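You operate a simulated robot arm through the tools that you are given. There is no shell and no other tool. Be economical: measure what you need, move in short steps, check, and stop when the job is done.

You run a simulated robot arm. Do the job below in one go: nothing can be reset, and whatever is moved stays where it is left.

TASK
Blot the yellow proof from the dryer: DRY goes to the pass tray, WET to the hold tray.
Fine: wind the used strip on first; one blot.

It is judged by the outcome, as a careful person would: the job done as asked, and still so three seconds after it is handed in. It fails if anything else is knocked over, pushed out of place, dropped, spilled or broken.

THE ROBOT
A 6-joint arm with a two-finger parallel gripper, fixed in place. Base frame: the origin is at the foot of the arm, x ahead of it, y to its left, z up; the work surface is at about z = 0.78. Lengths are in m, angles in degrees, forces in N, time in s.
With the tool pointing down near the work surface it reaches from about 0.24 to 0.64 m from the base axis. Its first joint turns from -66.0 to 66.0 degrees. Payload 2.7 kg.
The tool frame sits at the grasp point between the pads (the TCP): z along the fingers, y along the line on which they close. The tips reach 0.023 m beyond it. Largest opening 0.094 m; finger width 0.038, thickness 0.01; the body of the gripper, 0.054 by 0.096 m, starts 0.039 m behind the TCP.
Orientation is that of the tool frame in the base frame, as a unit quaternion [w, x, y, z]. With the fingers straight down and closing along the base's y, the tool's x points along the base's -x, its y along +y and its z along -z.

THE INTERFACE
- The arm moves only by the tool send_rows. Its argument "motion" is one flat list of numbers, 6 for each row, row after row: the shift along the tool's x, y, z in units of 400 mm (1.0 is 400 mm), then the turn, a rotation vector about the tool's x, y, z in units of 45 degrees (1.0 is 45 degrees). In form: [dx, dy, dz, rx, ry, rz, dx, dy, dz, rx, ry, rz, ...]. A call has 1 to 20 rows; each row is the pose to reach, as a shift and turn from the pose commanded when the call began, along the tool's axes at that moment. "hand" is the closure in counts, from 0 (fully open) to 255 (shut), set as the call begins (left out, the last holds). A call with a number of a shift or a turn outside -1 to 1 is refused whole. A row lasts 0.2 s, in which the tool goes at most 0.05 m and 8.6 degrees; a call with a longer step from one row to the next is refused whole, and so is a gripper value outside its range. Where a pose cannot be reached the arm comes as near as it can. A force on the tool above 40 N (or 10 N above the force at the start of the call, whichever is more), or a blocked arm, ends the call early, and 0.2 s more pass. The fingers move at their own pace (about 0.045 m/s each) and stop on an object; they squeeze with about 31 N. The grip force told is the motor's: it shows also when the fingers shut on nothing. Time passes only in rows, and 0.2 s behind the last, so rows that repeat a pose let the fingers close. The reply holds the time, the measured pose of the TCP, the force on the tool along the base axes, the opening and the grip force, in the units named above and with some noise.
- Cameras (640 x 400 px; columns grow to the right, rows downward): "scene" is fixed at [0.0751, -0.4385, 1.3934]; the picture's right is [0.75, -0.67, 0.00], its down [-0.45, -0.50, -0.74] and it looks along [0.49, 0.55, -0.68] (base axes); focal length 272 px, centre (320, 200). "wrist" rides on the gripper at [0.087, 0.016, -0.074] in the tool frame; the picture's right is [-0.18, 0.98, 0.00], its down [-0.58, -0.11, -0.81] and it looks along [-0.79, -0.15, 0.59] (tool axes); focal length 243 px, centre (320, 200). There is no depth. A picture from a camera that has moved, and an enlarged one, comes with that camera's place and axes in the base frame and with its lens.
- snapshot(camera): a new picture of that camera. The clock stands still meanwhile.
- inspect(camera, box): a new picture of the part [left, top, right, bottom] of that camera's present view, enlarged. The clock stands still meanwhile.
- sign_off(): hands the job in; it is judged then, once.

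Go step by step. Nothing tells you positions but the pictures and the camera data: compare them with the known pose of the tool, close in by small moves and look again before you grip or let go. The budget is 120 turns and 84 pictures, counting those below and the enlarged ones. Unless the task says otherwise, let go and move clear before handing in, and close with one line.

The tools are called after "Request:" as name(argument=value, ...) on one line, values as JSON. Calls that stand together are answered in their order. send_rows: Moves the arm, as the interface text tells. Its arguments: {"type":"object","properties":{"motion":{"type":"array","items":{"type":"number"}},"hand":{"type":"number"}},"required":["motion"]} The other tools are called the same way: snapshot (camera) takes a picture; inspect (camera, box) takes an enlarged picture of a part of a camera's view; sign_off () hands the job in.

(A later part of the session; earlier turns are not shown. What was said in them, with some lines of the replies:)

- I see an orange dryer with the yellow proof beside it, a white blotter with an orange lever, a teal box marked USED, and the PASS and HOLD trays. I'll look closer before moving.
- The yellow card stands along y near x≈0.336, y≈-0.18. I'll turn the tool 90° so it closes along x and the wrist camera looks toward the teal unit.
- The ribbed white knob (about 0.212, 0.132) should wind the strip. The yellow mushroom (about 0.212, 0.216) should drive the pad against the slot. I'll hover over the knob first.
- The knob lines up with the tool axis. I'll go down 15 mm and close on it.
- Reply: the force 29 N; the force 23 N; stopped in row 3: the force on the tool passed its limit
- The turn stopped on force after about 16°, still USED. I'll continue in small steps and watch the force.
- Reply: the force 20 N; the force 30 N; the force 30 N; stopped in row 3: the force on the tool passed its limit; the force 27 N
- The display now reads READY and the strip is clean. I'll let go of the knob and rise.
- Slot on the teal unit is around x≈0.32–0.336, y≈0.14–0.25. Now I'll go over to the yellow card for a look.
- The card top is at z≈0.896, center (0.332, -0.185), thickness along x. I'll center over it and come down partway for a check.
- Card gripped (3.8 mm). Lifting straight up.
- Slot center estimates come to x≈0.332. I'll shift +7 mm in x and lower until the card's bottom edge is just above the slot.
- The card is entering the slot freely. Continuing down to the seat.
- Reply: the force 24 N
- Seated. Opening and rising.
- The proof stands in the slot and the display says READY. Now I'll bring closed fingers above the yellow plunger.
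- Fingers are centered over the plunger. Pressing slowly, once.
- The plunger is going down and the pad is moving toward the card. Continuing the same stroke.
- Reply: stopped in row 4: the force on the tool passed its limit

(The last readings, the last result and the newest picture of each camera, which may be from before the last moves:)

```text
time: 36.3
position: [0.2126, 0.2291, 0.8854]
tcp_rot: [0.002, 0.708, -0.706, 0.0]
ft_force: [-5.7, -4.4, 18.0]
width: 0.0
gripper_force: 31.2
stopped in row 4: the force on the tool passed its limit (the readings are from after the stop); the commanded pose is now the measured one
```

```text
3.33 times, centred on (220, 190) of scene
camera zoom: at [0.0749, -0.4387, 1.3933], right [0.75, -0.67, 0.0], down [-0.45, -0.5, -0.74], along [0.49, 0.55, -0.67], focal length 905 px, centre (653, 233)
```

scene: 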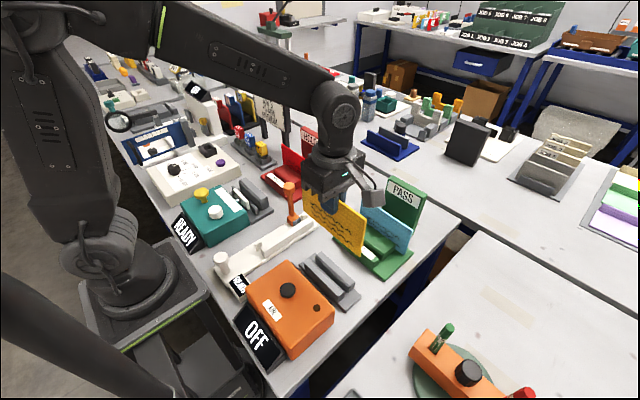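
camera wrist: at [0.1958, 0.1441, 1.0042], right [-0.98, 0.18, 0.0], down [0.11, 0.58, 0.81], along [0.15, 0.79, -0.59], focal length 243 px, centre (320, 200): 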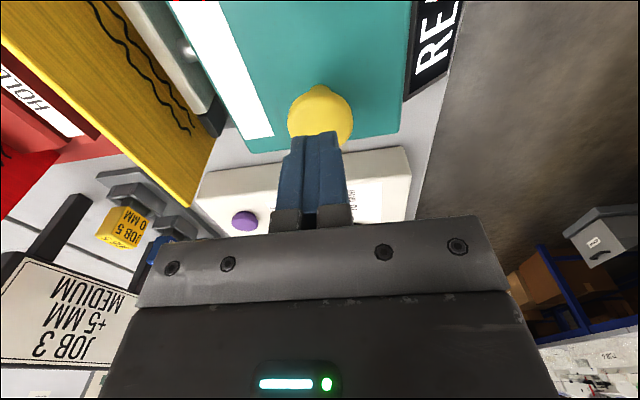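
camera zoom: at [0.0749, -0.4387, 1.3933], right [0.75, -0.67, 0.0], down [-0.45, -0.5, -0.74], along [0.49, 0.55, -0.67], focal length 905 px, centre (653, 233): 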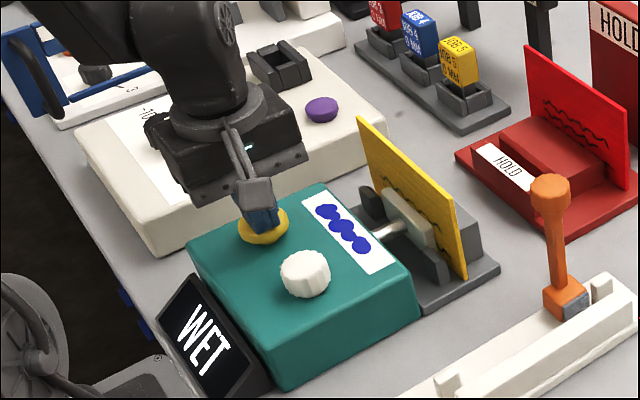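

The blot reads WET, so the proof goes to the HOLD tray. Releasing the plunger straight up.

Request:
send_rows(motion=[0, 0, -0.05, 0, 0, 0, 0, 0, -0.12, 0, 0, 0, 0, 0, -0.22, 0, 0, 0, 0, 0, -0.3, 0, 0, 0])

Request:
inspect(camera="scene", box=[150, 130, 290, 250])

Request:
snapshot(camera="wrist")

```text
time: 37.3
position: [0.2133, 0.2289, 1.0053]
tcp_rot: [0.001, 0.707, -0.707, 0.0]
ft_force: [0.0, -0.4, -0.5]
width: 0.0
gripper_force: 30.6
```

```text
3.33 times, centred on (220, 190) of scene
camera zoom: at [0.0751, -0.4385, 1.3934], right [0.75, -0.67, 0.0], down [-0.45, -0.5, -0.74], along [0.49, 0.55, -0.68], focal length 905 px, centre (653, 233)
```

zoom: 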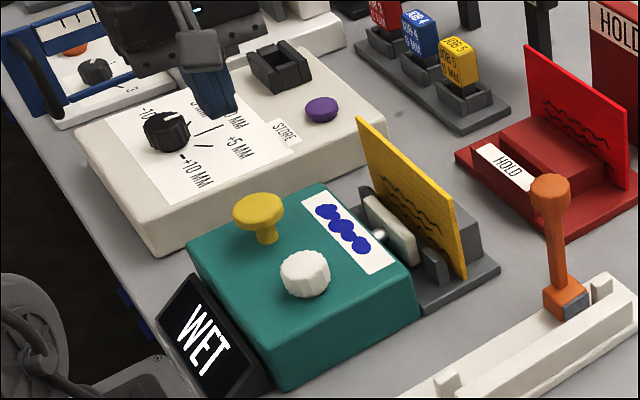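

```text
40 pictures are left
camera wrist: at [0.1958, 0.1442, 1.0799], right [-0.98, 0.18, 0.0], down [0.11, 0.58, 0.8], along [0.15, 0.79, -0.59], focal length 243 px, centre (320, 200)
```

wrist: 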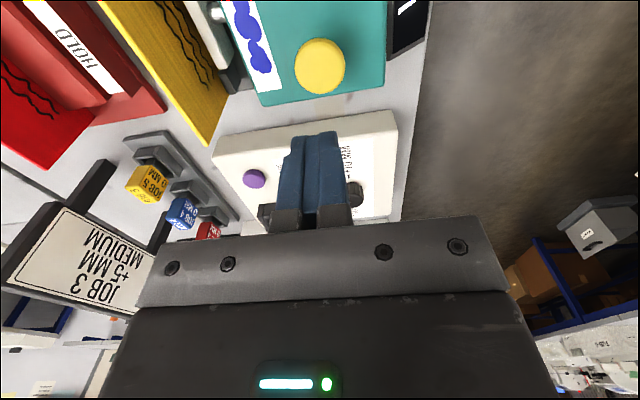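

Display stays WET. Before picking the card up again, I'll look at the HOLD tray's slot with the wrist camera.

Request:
send_rows(motion=[0, 0, -0.1, 0, 0, 0, 0.07, -0.084, -0.1375, 0, 0, 0, 0.14, -0.168, -0.1375, 0, 0, 0, 0.21, -0.252, -0.1375, 0, 0, 0, 0.28, -0.336, -0.1375, 0, 0, 0, 0.35, -0.42, -0.1375, 0, 0, 0, 0.42, -0.504, -0.1375, 0, 0, 0, 0.4975, -0.5925, -0.1375, 0, 0, 0, 0.4975, -0.5925, -0.1375, 0, 0, 0], hand=130)

Request:
snapshot(camera="wrist")

Request:
inspect(camera="scene", box=[250, 130, 340, 210])

```text
time: 39.3
position: [0.45, 0.029, 1.058]
tcp_rot: [-0.001, -0.707, 0.707, -0.001]
ft_force: [1.1, 0.2, 0.1]
width: 0.0463
gripper_force: 0.0
```

```text
39 pictures are left
camera wrist: at [0.4325, -0.0559, 1.1336], right [-0.98, 0.18, 0.0], down [0.11, 0.58, 0.81], along [0.15, 0.79, -0.59], focal length 243 px, centre (320, 200)
```

wrist: 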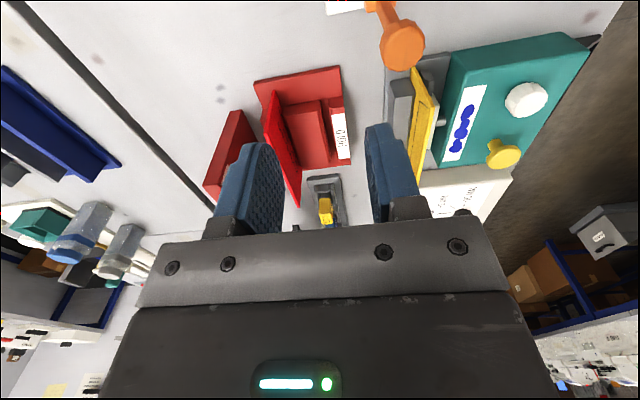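

```text
5.00 times, centred on (295, 170) of scene
camera zoom: at [0.0751, -0.4385, 1.3934], right [0.75, -0.67, 0.0], down [-0.45, -0.5, -0.74], along [0.49, 0.55, -0.68], focal length 1358 px, centre (445, 350)
```

zoom: 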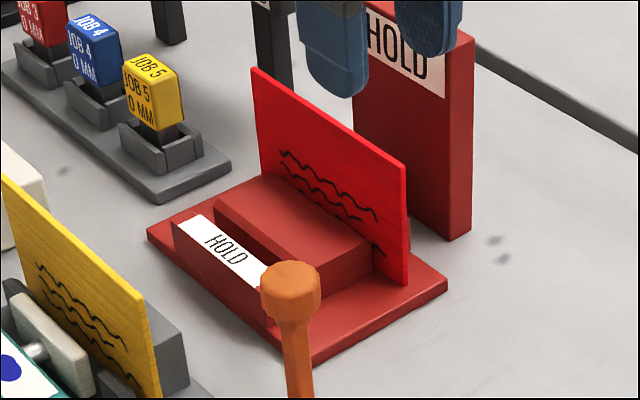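

Request:
inspect(camera="wrist", box=[240, 60, 370, 180])

```text
3.33 times, centred on (305, 120) of wrist
camera zoom: at [0.4325, -0.0559, 1.1336], right [-0.98, 0.18, 0.0], down [0.11, 0.58, 0.81], along [0.15, 0.79, -0.59], focal length 809 px, centre (370, 467)
```

zoom: 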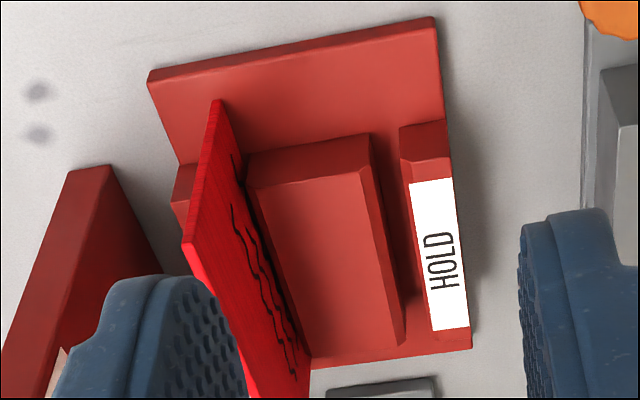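

The HOLD tray has a free slot between its label ridge and wide ridge, at about x≈0.462, y≈0.197. Now I'll go back over the yellow card.

Request:
send_rows(motion=[-0.08, 0.055, 0, 0, 0, 0, -0.16, 0.11, 0, 0, 0, 0, -0.24, 0.165, 0, 0, 0, 0, -0.32, 0.22, 0, 0, 0, 0, -0.4225, 0.2875, 0, 0, 0, 0, -0.4225, 0.2875, 0.1, 0, 0, 0, -0.4225, 0.2875, 0.2, 0, 0, 0, -0.4225, 0.2875, 0.3, 0, 0, 0, -0.4225, 0.2875, 0.32, 0, 0, 0, -0.4225, 0.2875, 0.32, 0, 0, 0])

Request:
snapshot(camera="wrist")

Request:
inspect(camera="scene", box=[210, 150, 300, 230])

```text
time: 41.5
position: [0.3349, 0.1973, 0.9313]
tcp_rot: [0.001, 0.707, -0.707, 0.0]
ft_force: [0.7, -0.8, 0.2]
width: 0.0464
gripper_force: 0.1
```

```text
36 pictures are left
camera wrist: at [0.3174, 0.1137, 1.0065], right [-0.98, 0.18, 0.0], down [0.11, 0.58, 0.81], along [0.15, 0.79, -0.59], focal length 243 px, centre (320, 200)
```

wrist: 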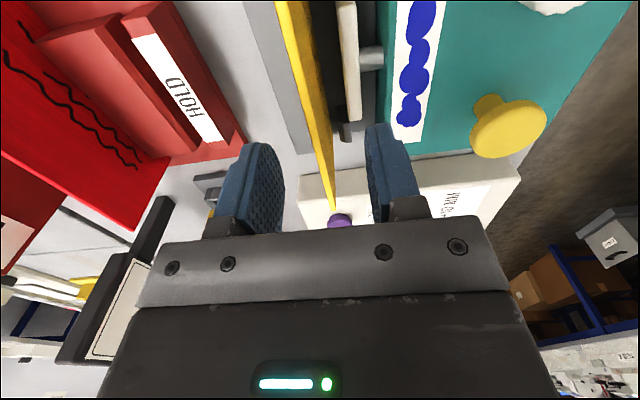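

```text
5.00 times, centred on (255, 190) of scene
camera zoom: at [0.0751, -0.4384, 1.3934], right [0.75, -0.67, 0.0], down [-0.45, -0.5, -0.74], along [0.49, 0.55, -0.68], focal length 1358 px, centre (645, 250)
```

zoom: 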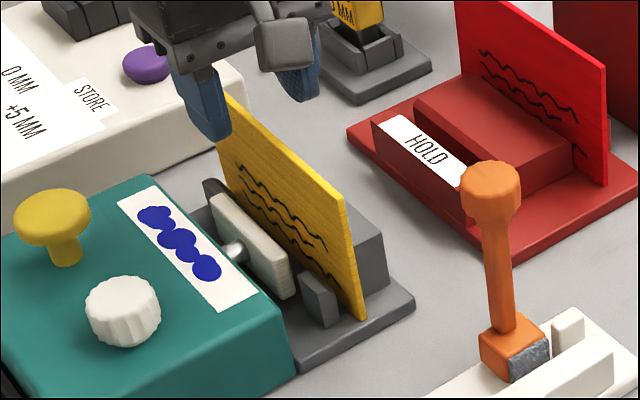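

Aligned over the card; descending and gripping.

Request:
send_rows(motion=[0, 0, 0.045, 0, 0, 0, 0, 0, 0.09, 0, 0, 0, 0, 0, 0.13, 0, 0, 0])

Request:
send_rows(motion=[0, 0, 0, 0, 0, 0, 0, 0, 0, 0, 0, 0, 0, 0, 0, 0, 0, 0, 0, 0, 0, 0, 0, 0], hand=255)

```text
time: 42.3
position: [0.3349, 0.1978, 0.8792]
tcp_rot: [0.001, 0.707, -0.707, 0.0]
ft_force: [0.1, -0.3, 0.3]
width: 0.0462
gripper_force: 0.0
```

```text
time: 43.3
position: [0.3349, 0.1982, 0.8802]
tcp_rot: [-0.001, -0.707, 0.707, 0.001]
ft_force: [-0.1, 0.6, 0.7]
width: 0.0038
gripper_force: 31.0
```

Request:
send_rows(motion=[0, 0, -0.05, 0, 0, 0, 0, 0, -0.1, 0, 0, 0, 0, 0, -0.2, 0, 0, 0, 0, 0, -0.3, 0, 0, 0, 0, 0, -0.36, 0, 0, 0, 0, -0.08, -0.36, 0, 0, 0, 0, -0.16, -0.36, 0, 0, 0, 0, -0.24, -0.36, 0, 0, 0, 0, -0.3175, -0.36, 0, 0, 0, 0, -0.3175, -0.36, 0, 0, 0])

Request:
send_rows(motion=[0, 0, 0.1, 0, 0, 0, 0, 0, 0.18, 0, 0, 0, 0, 0, 0.23, 0, 0, 0, 0, 0, 0.23, 0, 0, 0])

Request:
inspect(camera="scene", box=[240, 110, 350, 210])

Request:
snapshot(camera="wrist")

```text
time: 45.5
position: [0.4627, 0.1973, 1.026]
tcp_rot: [0.001, 0.707, -0.707, 0.0]
ft_force: [-0.8, -1.2, -0.6]
width: 0.0039
gripper_force: 30.9
```

```text
time: 46.5
position: [0.4616, 0.2002, 0.931]
tcp_rot: [0.0, 0.707, -0.707, 0.001]
ft_force: [-0.4, 0.0, 0.3]
width: 0.0036
gripper_force: 31.3
```

```text
4.00 times, centred on (295, 160) of scene
camera zoom: at [0.0751, -0.4384, 1.3934], right [0.75, -0.67, 0.0], down [-0.45, -0.5, -0.74], along [0.49, 0.55, -0.68], focal length 1086 px, centre (420, 360)
```

zoom: 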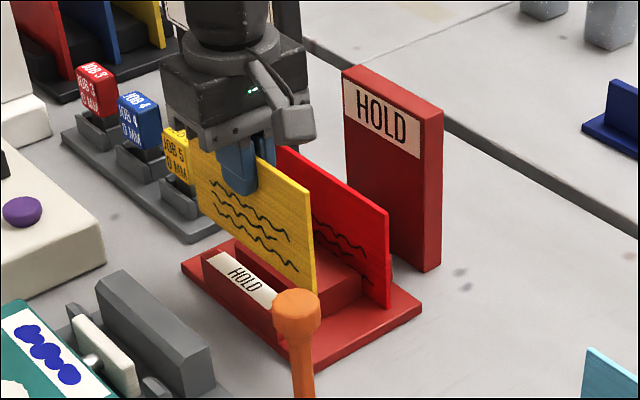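

```text
33 pictures are left
camera wrist: at [0.444, 0.1151, 1.006], right [-0.98, 0.18, 0.0], down [0.11, 0.58, 0.81], along [0.15, 0.79, -0.59], focal length 243 px, centre (320, 200)
```

wrist: 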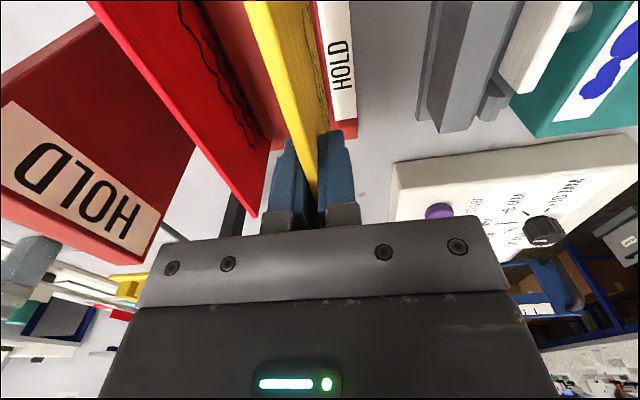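

Request:
inspect(camera="wrist", box=[230, 0, 370, 110])

Request:
inspect(camera="scene", box=[270, 155, 330, 205])

```text
3.64 times, centred on (300, 55) of wrist
camera zoom: at [0.444, 0.1151, 1.006], right [-0.98, 0.18, 0.0], down [0.11, 0.58, 0.81], along [0.15, 0.79, -0.59], focal length 882 px, centre (393, 727)
```

zoom: 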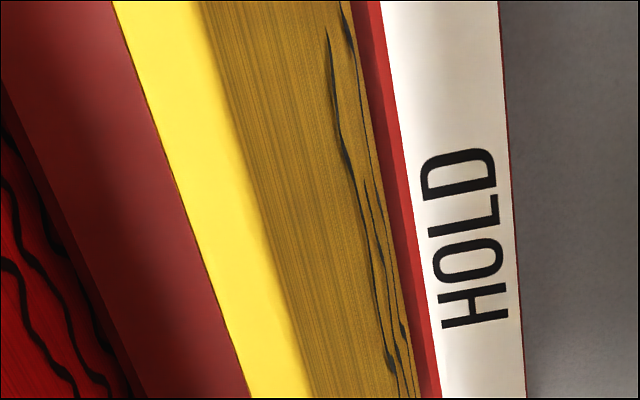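

```text
8.00 times, centred on (300, 180) of scene
camera zoom: at [0.0751, -0.4384, 1.3934], right [0.75, -0.67, 0.0], down [-0.45, -0.5, -0.74], along [0.49, 0.55, -0.68], focal length 2173 px, centre (480, 360)
```

zoom: 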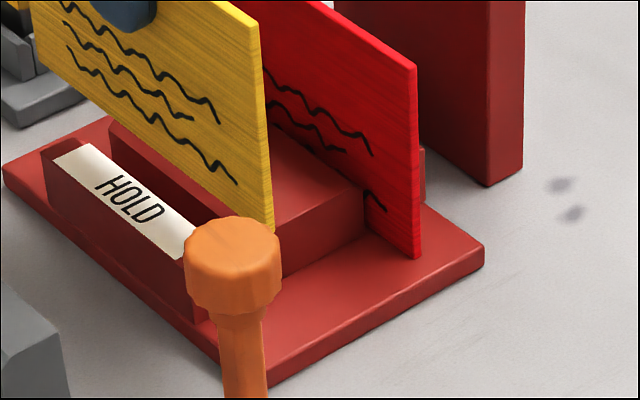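

The label ridge edge seems closer than estimated, so I'll shift +3 mm in x and lower slowly.

Request:
send_rows(motion=[0, -0.0075, 0, 0, 0, 0, 0, -0.0075, 0.02, 0, 0, 0, 0, -0.0075, 0.04, 0, 0, 0, 0, -0.0075, 0.055, 0, 0, 0, 0, -0.0075, 0.07, 0, 0, 0, 0, -0.0075, 0.08, 0, 0, 0])

Request:
inspect(camera="scene", box=[260, 145, 330, 205])

Request:
inspect(camera="wrist", box=[230, 0, 370, 110])

```text
time: 47.9
position: [0.4665, 0.1978, 0.8994]
tcp_rot: [0.0, 0.707, -0.707, 0.0]
ft_force: [1.0, 0.3, -0.2]
width: 0.0037
gripper_force: 31.2
```

```text
6.67 times, centred on (295, 175) of scene
camera zoom: at [0.0751, -0.4385, 1.3934], right [0.75, -0.67, 0.0], down [-0.45, -0.5, -0.74], along [0.49, 0.55, -0.68], focal length 1811 px, centre (487, 367)
```

zoom: 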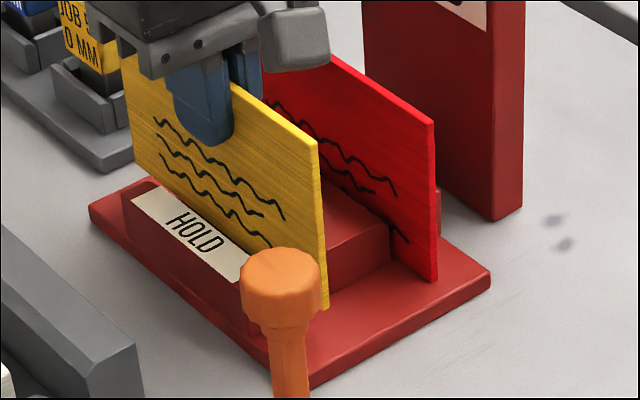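

```text
3.64 times, centred on (300, 55) of wrist
camera zoom: at [0.4487, 0.1133, 0.9745], right [-0.98, 0.18, 0.0], down [0.11, 0.58, 0.81], along [0.15, 0.79, -0.59], focal length 882 px, centre (393, 727)
```

zoom: 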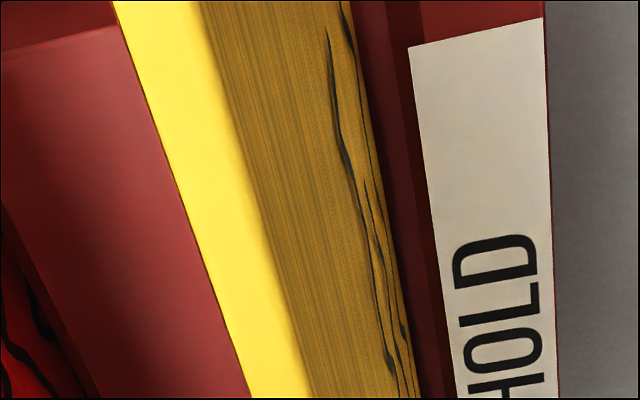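

Request:
send_rows(motion=[0, 0, 0.01, 0, 0, 0, 0, 0, 0.02, 0, 0, 0, 0, 0, 0.03, 0, 0, 0])

Request:
inspect(camera="scene", box=[260, 145, 330, 205])

```text
time: 48.7
position: [0.4639, 0.1991, 0.8873]
tcp_rot: [0.0, 0.708, -0.707, 0.0]
ft_force: [0.5, 0.4, 0.1]
width: 0.0041
gripper_force: 31.0
```

```text
6.67 times, centred on (295, 175) of scene
camera zoom: at [0.0751, -0.4385, 1.3934], right [0.75, -0.67, 0.0], down [-0.45, -0.5, -0.74], along [0.49, 0.55, -0.68], focal length 1811 px, centre (487, 367)
```

zoom: 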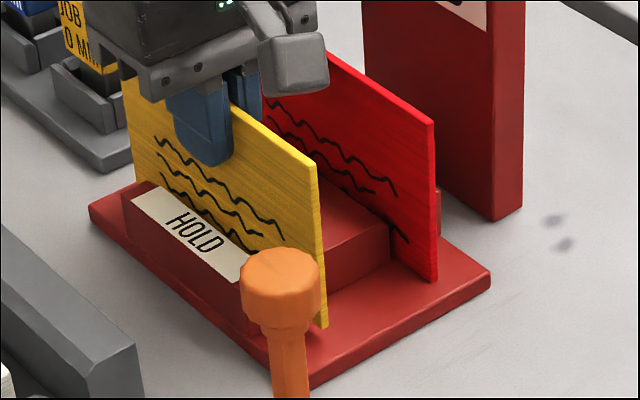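

Inside the slot with no resistance. Down to the seat in small steps.

Request:
send_rows(motion=[0, 0, 0.007, 0, 0, 0, 0, 0, 0.014, 0, 0, 0, 0, 0, 0.02, 0, 0, 0])

Request:
send_rows(motion=[0, 0, 0.005, 0, 0, 0, 0, 0, 0.01, 0, 0, 0])

```text
time: 49.5
position: [0.4672, 0.1984, 0.8795]
tcp_rot: [-0.002, -0.707, 0.707, 0.0]
ft_force: [-1.2, 0.7, 1.1]
width: 0.0037
gripper_force: 31.2
```

```text
time: 50.1
position: [0.468, 0.1992, 0.8782]
tcp_rot: [-0.001, 0.708, -0.707, 0.001]
ft_force: [-4.5, 3.0, 23.3]
width: 0.0041
gripper_force: 30.7
```

Seated on the tray floor. Releasing and rising.

Request:
send_rows(motion=[0, 0, -0.004, 0, 0, 0, 0, 0, -0.004, 0, 0, 0, 0, 0, -0.004, 0, 0, 0], hand=140)

Request:
send_rows(motion=[0, 0, -0.05, 0, 0, 0, 0, 0, -0.12, 0, 0, 0, 0, 0, -0.22, 0, 0, 0, 0, 0, -0.34, 0, 0, 0, 0, 0, -0.45, 0, 0, 0])

Request:
inspect(camera="scene", box=[260, 145, 330, 205])

Request:
snapshot(camera="scene")

Request:
snapshot(camera="wrist")

```text
time: 50.9
position: [0.4661, 0.1981, 0.8756]
tcp_rot: [-0.001, -0.706, 0.708, -0.001]
ft_force: [-0.3, -0.2, 0.6]
width: 0.0423
gripper_force: 0.2
```

```text
time: 52.1
position: [0.4633, 0.202, 1.0554]
tcp_rot: [0.001, 0.707, -0.707, 0.0]
ft_force: [-0.3, -0.2, 0.9]
width: 0.0425
gripper_force: 0.0
```

```text
6.67 times, centred on (295, 175) of scene
camera zoom: at [0.0751, -0.4385, 1.3934], right [0.75, -0.67, 0.0], down [-0.45, -0.5, -0.74], along [0.49, 0.55, -0.68], focal length 1811 px, centre (487, 367)
```

zoom: 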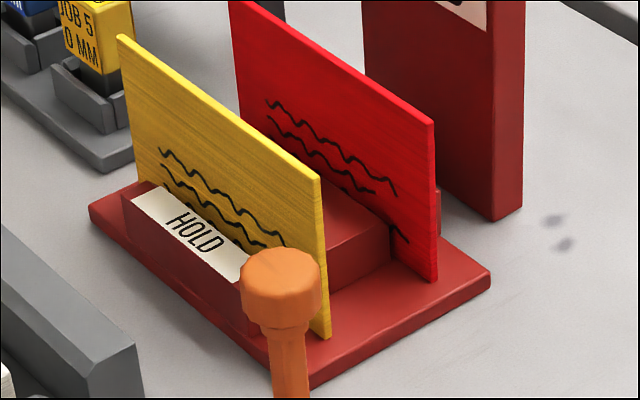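

```text
26 pictures are left
```

scene: 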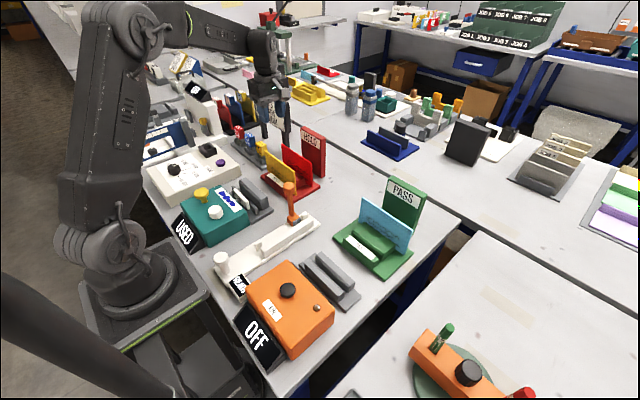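

```text
25 pictures are left
camera wrist: at [0.4462, 0.1179, 1.1313], right [-0.98, 0.18, 0.0], down [0.11, 0.58, 0.81], along [0.15, 0.79, -0.59], focal length 243 px, centre (320, 200)
```

wrist: 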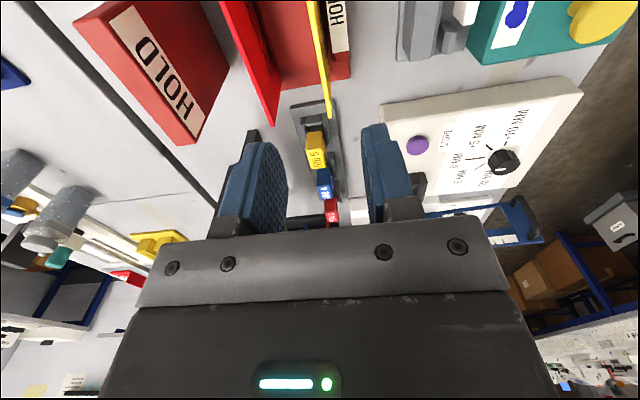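

The yellow proof stands in the HOLD slot beside the red one, nothing else has moved, and the gripper is open and clear. Handing in.

Request:
sign_off()

```text
The job is handed in.
```

I wound the used strip on and blotted the yellow proof once. It read WET, so it now stands in the hold tray.
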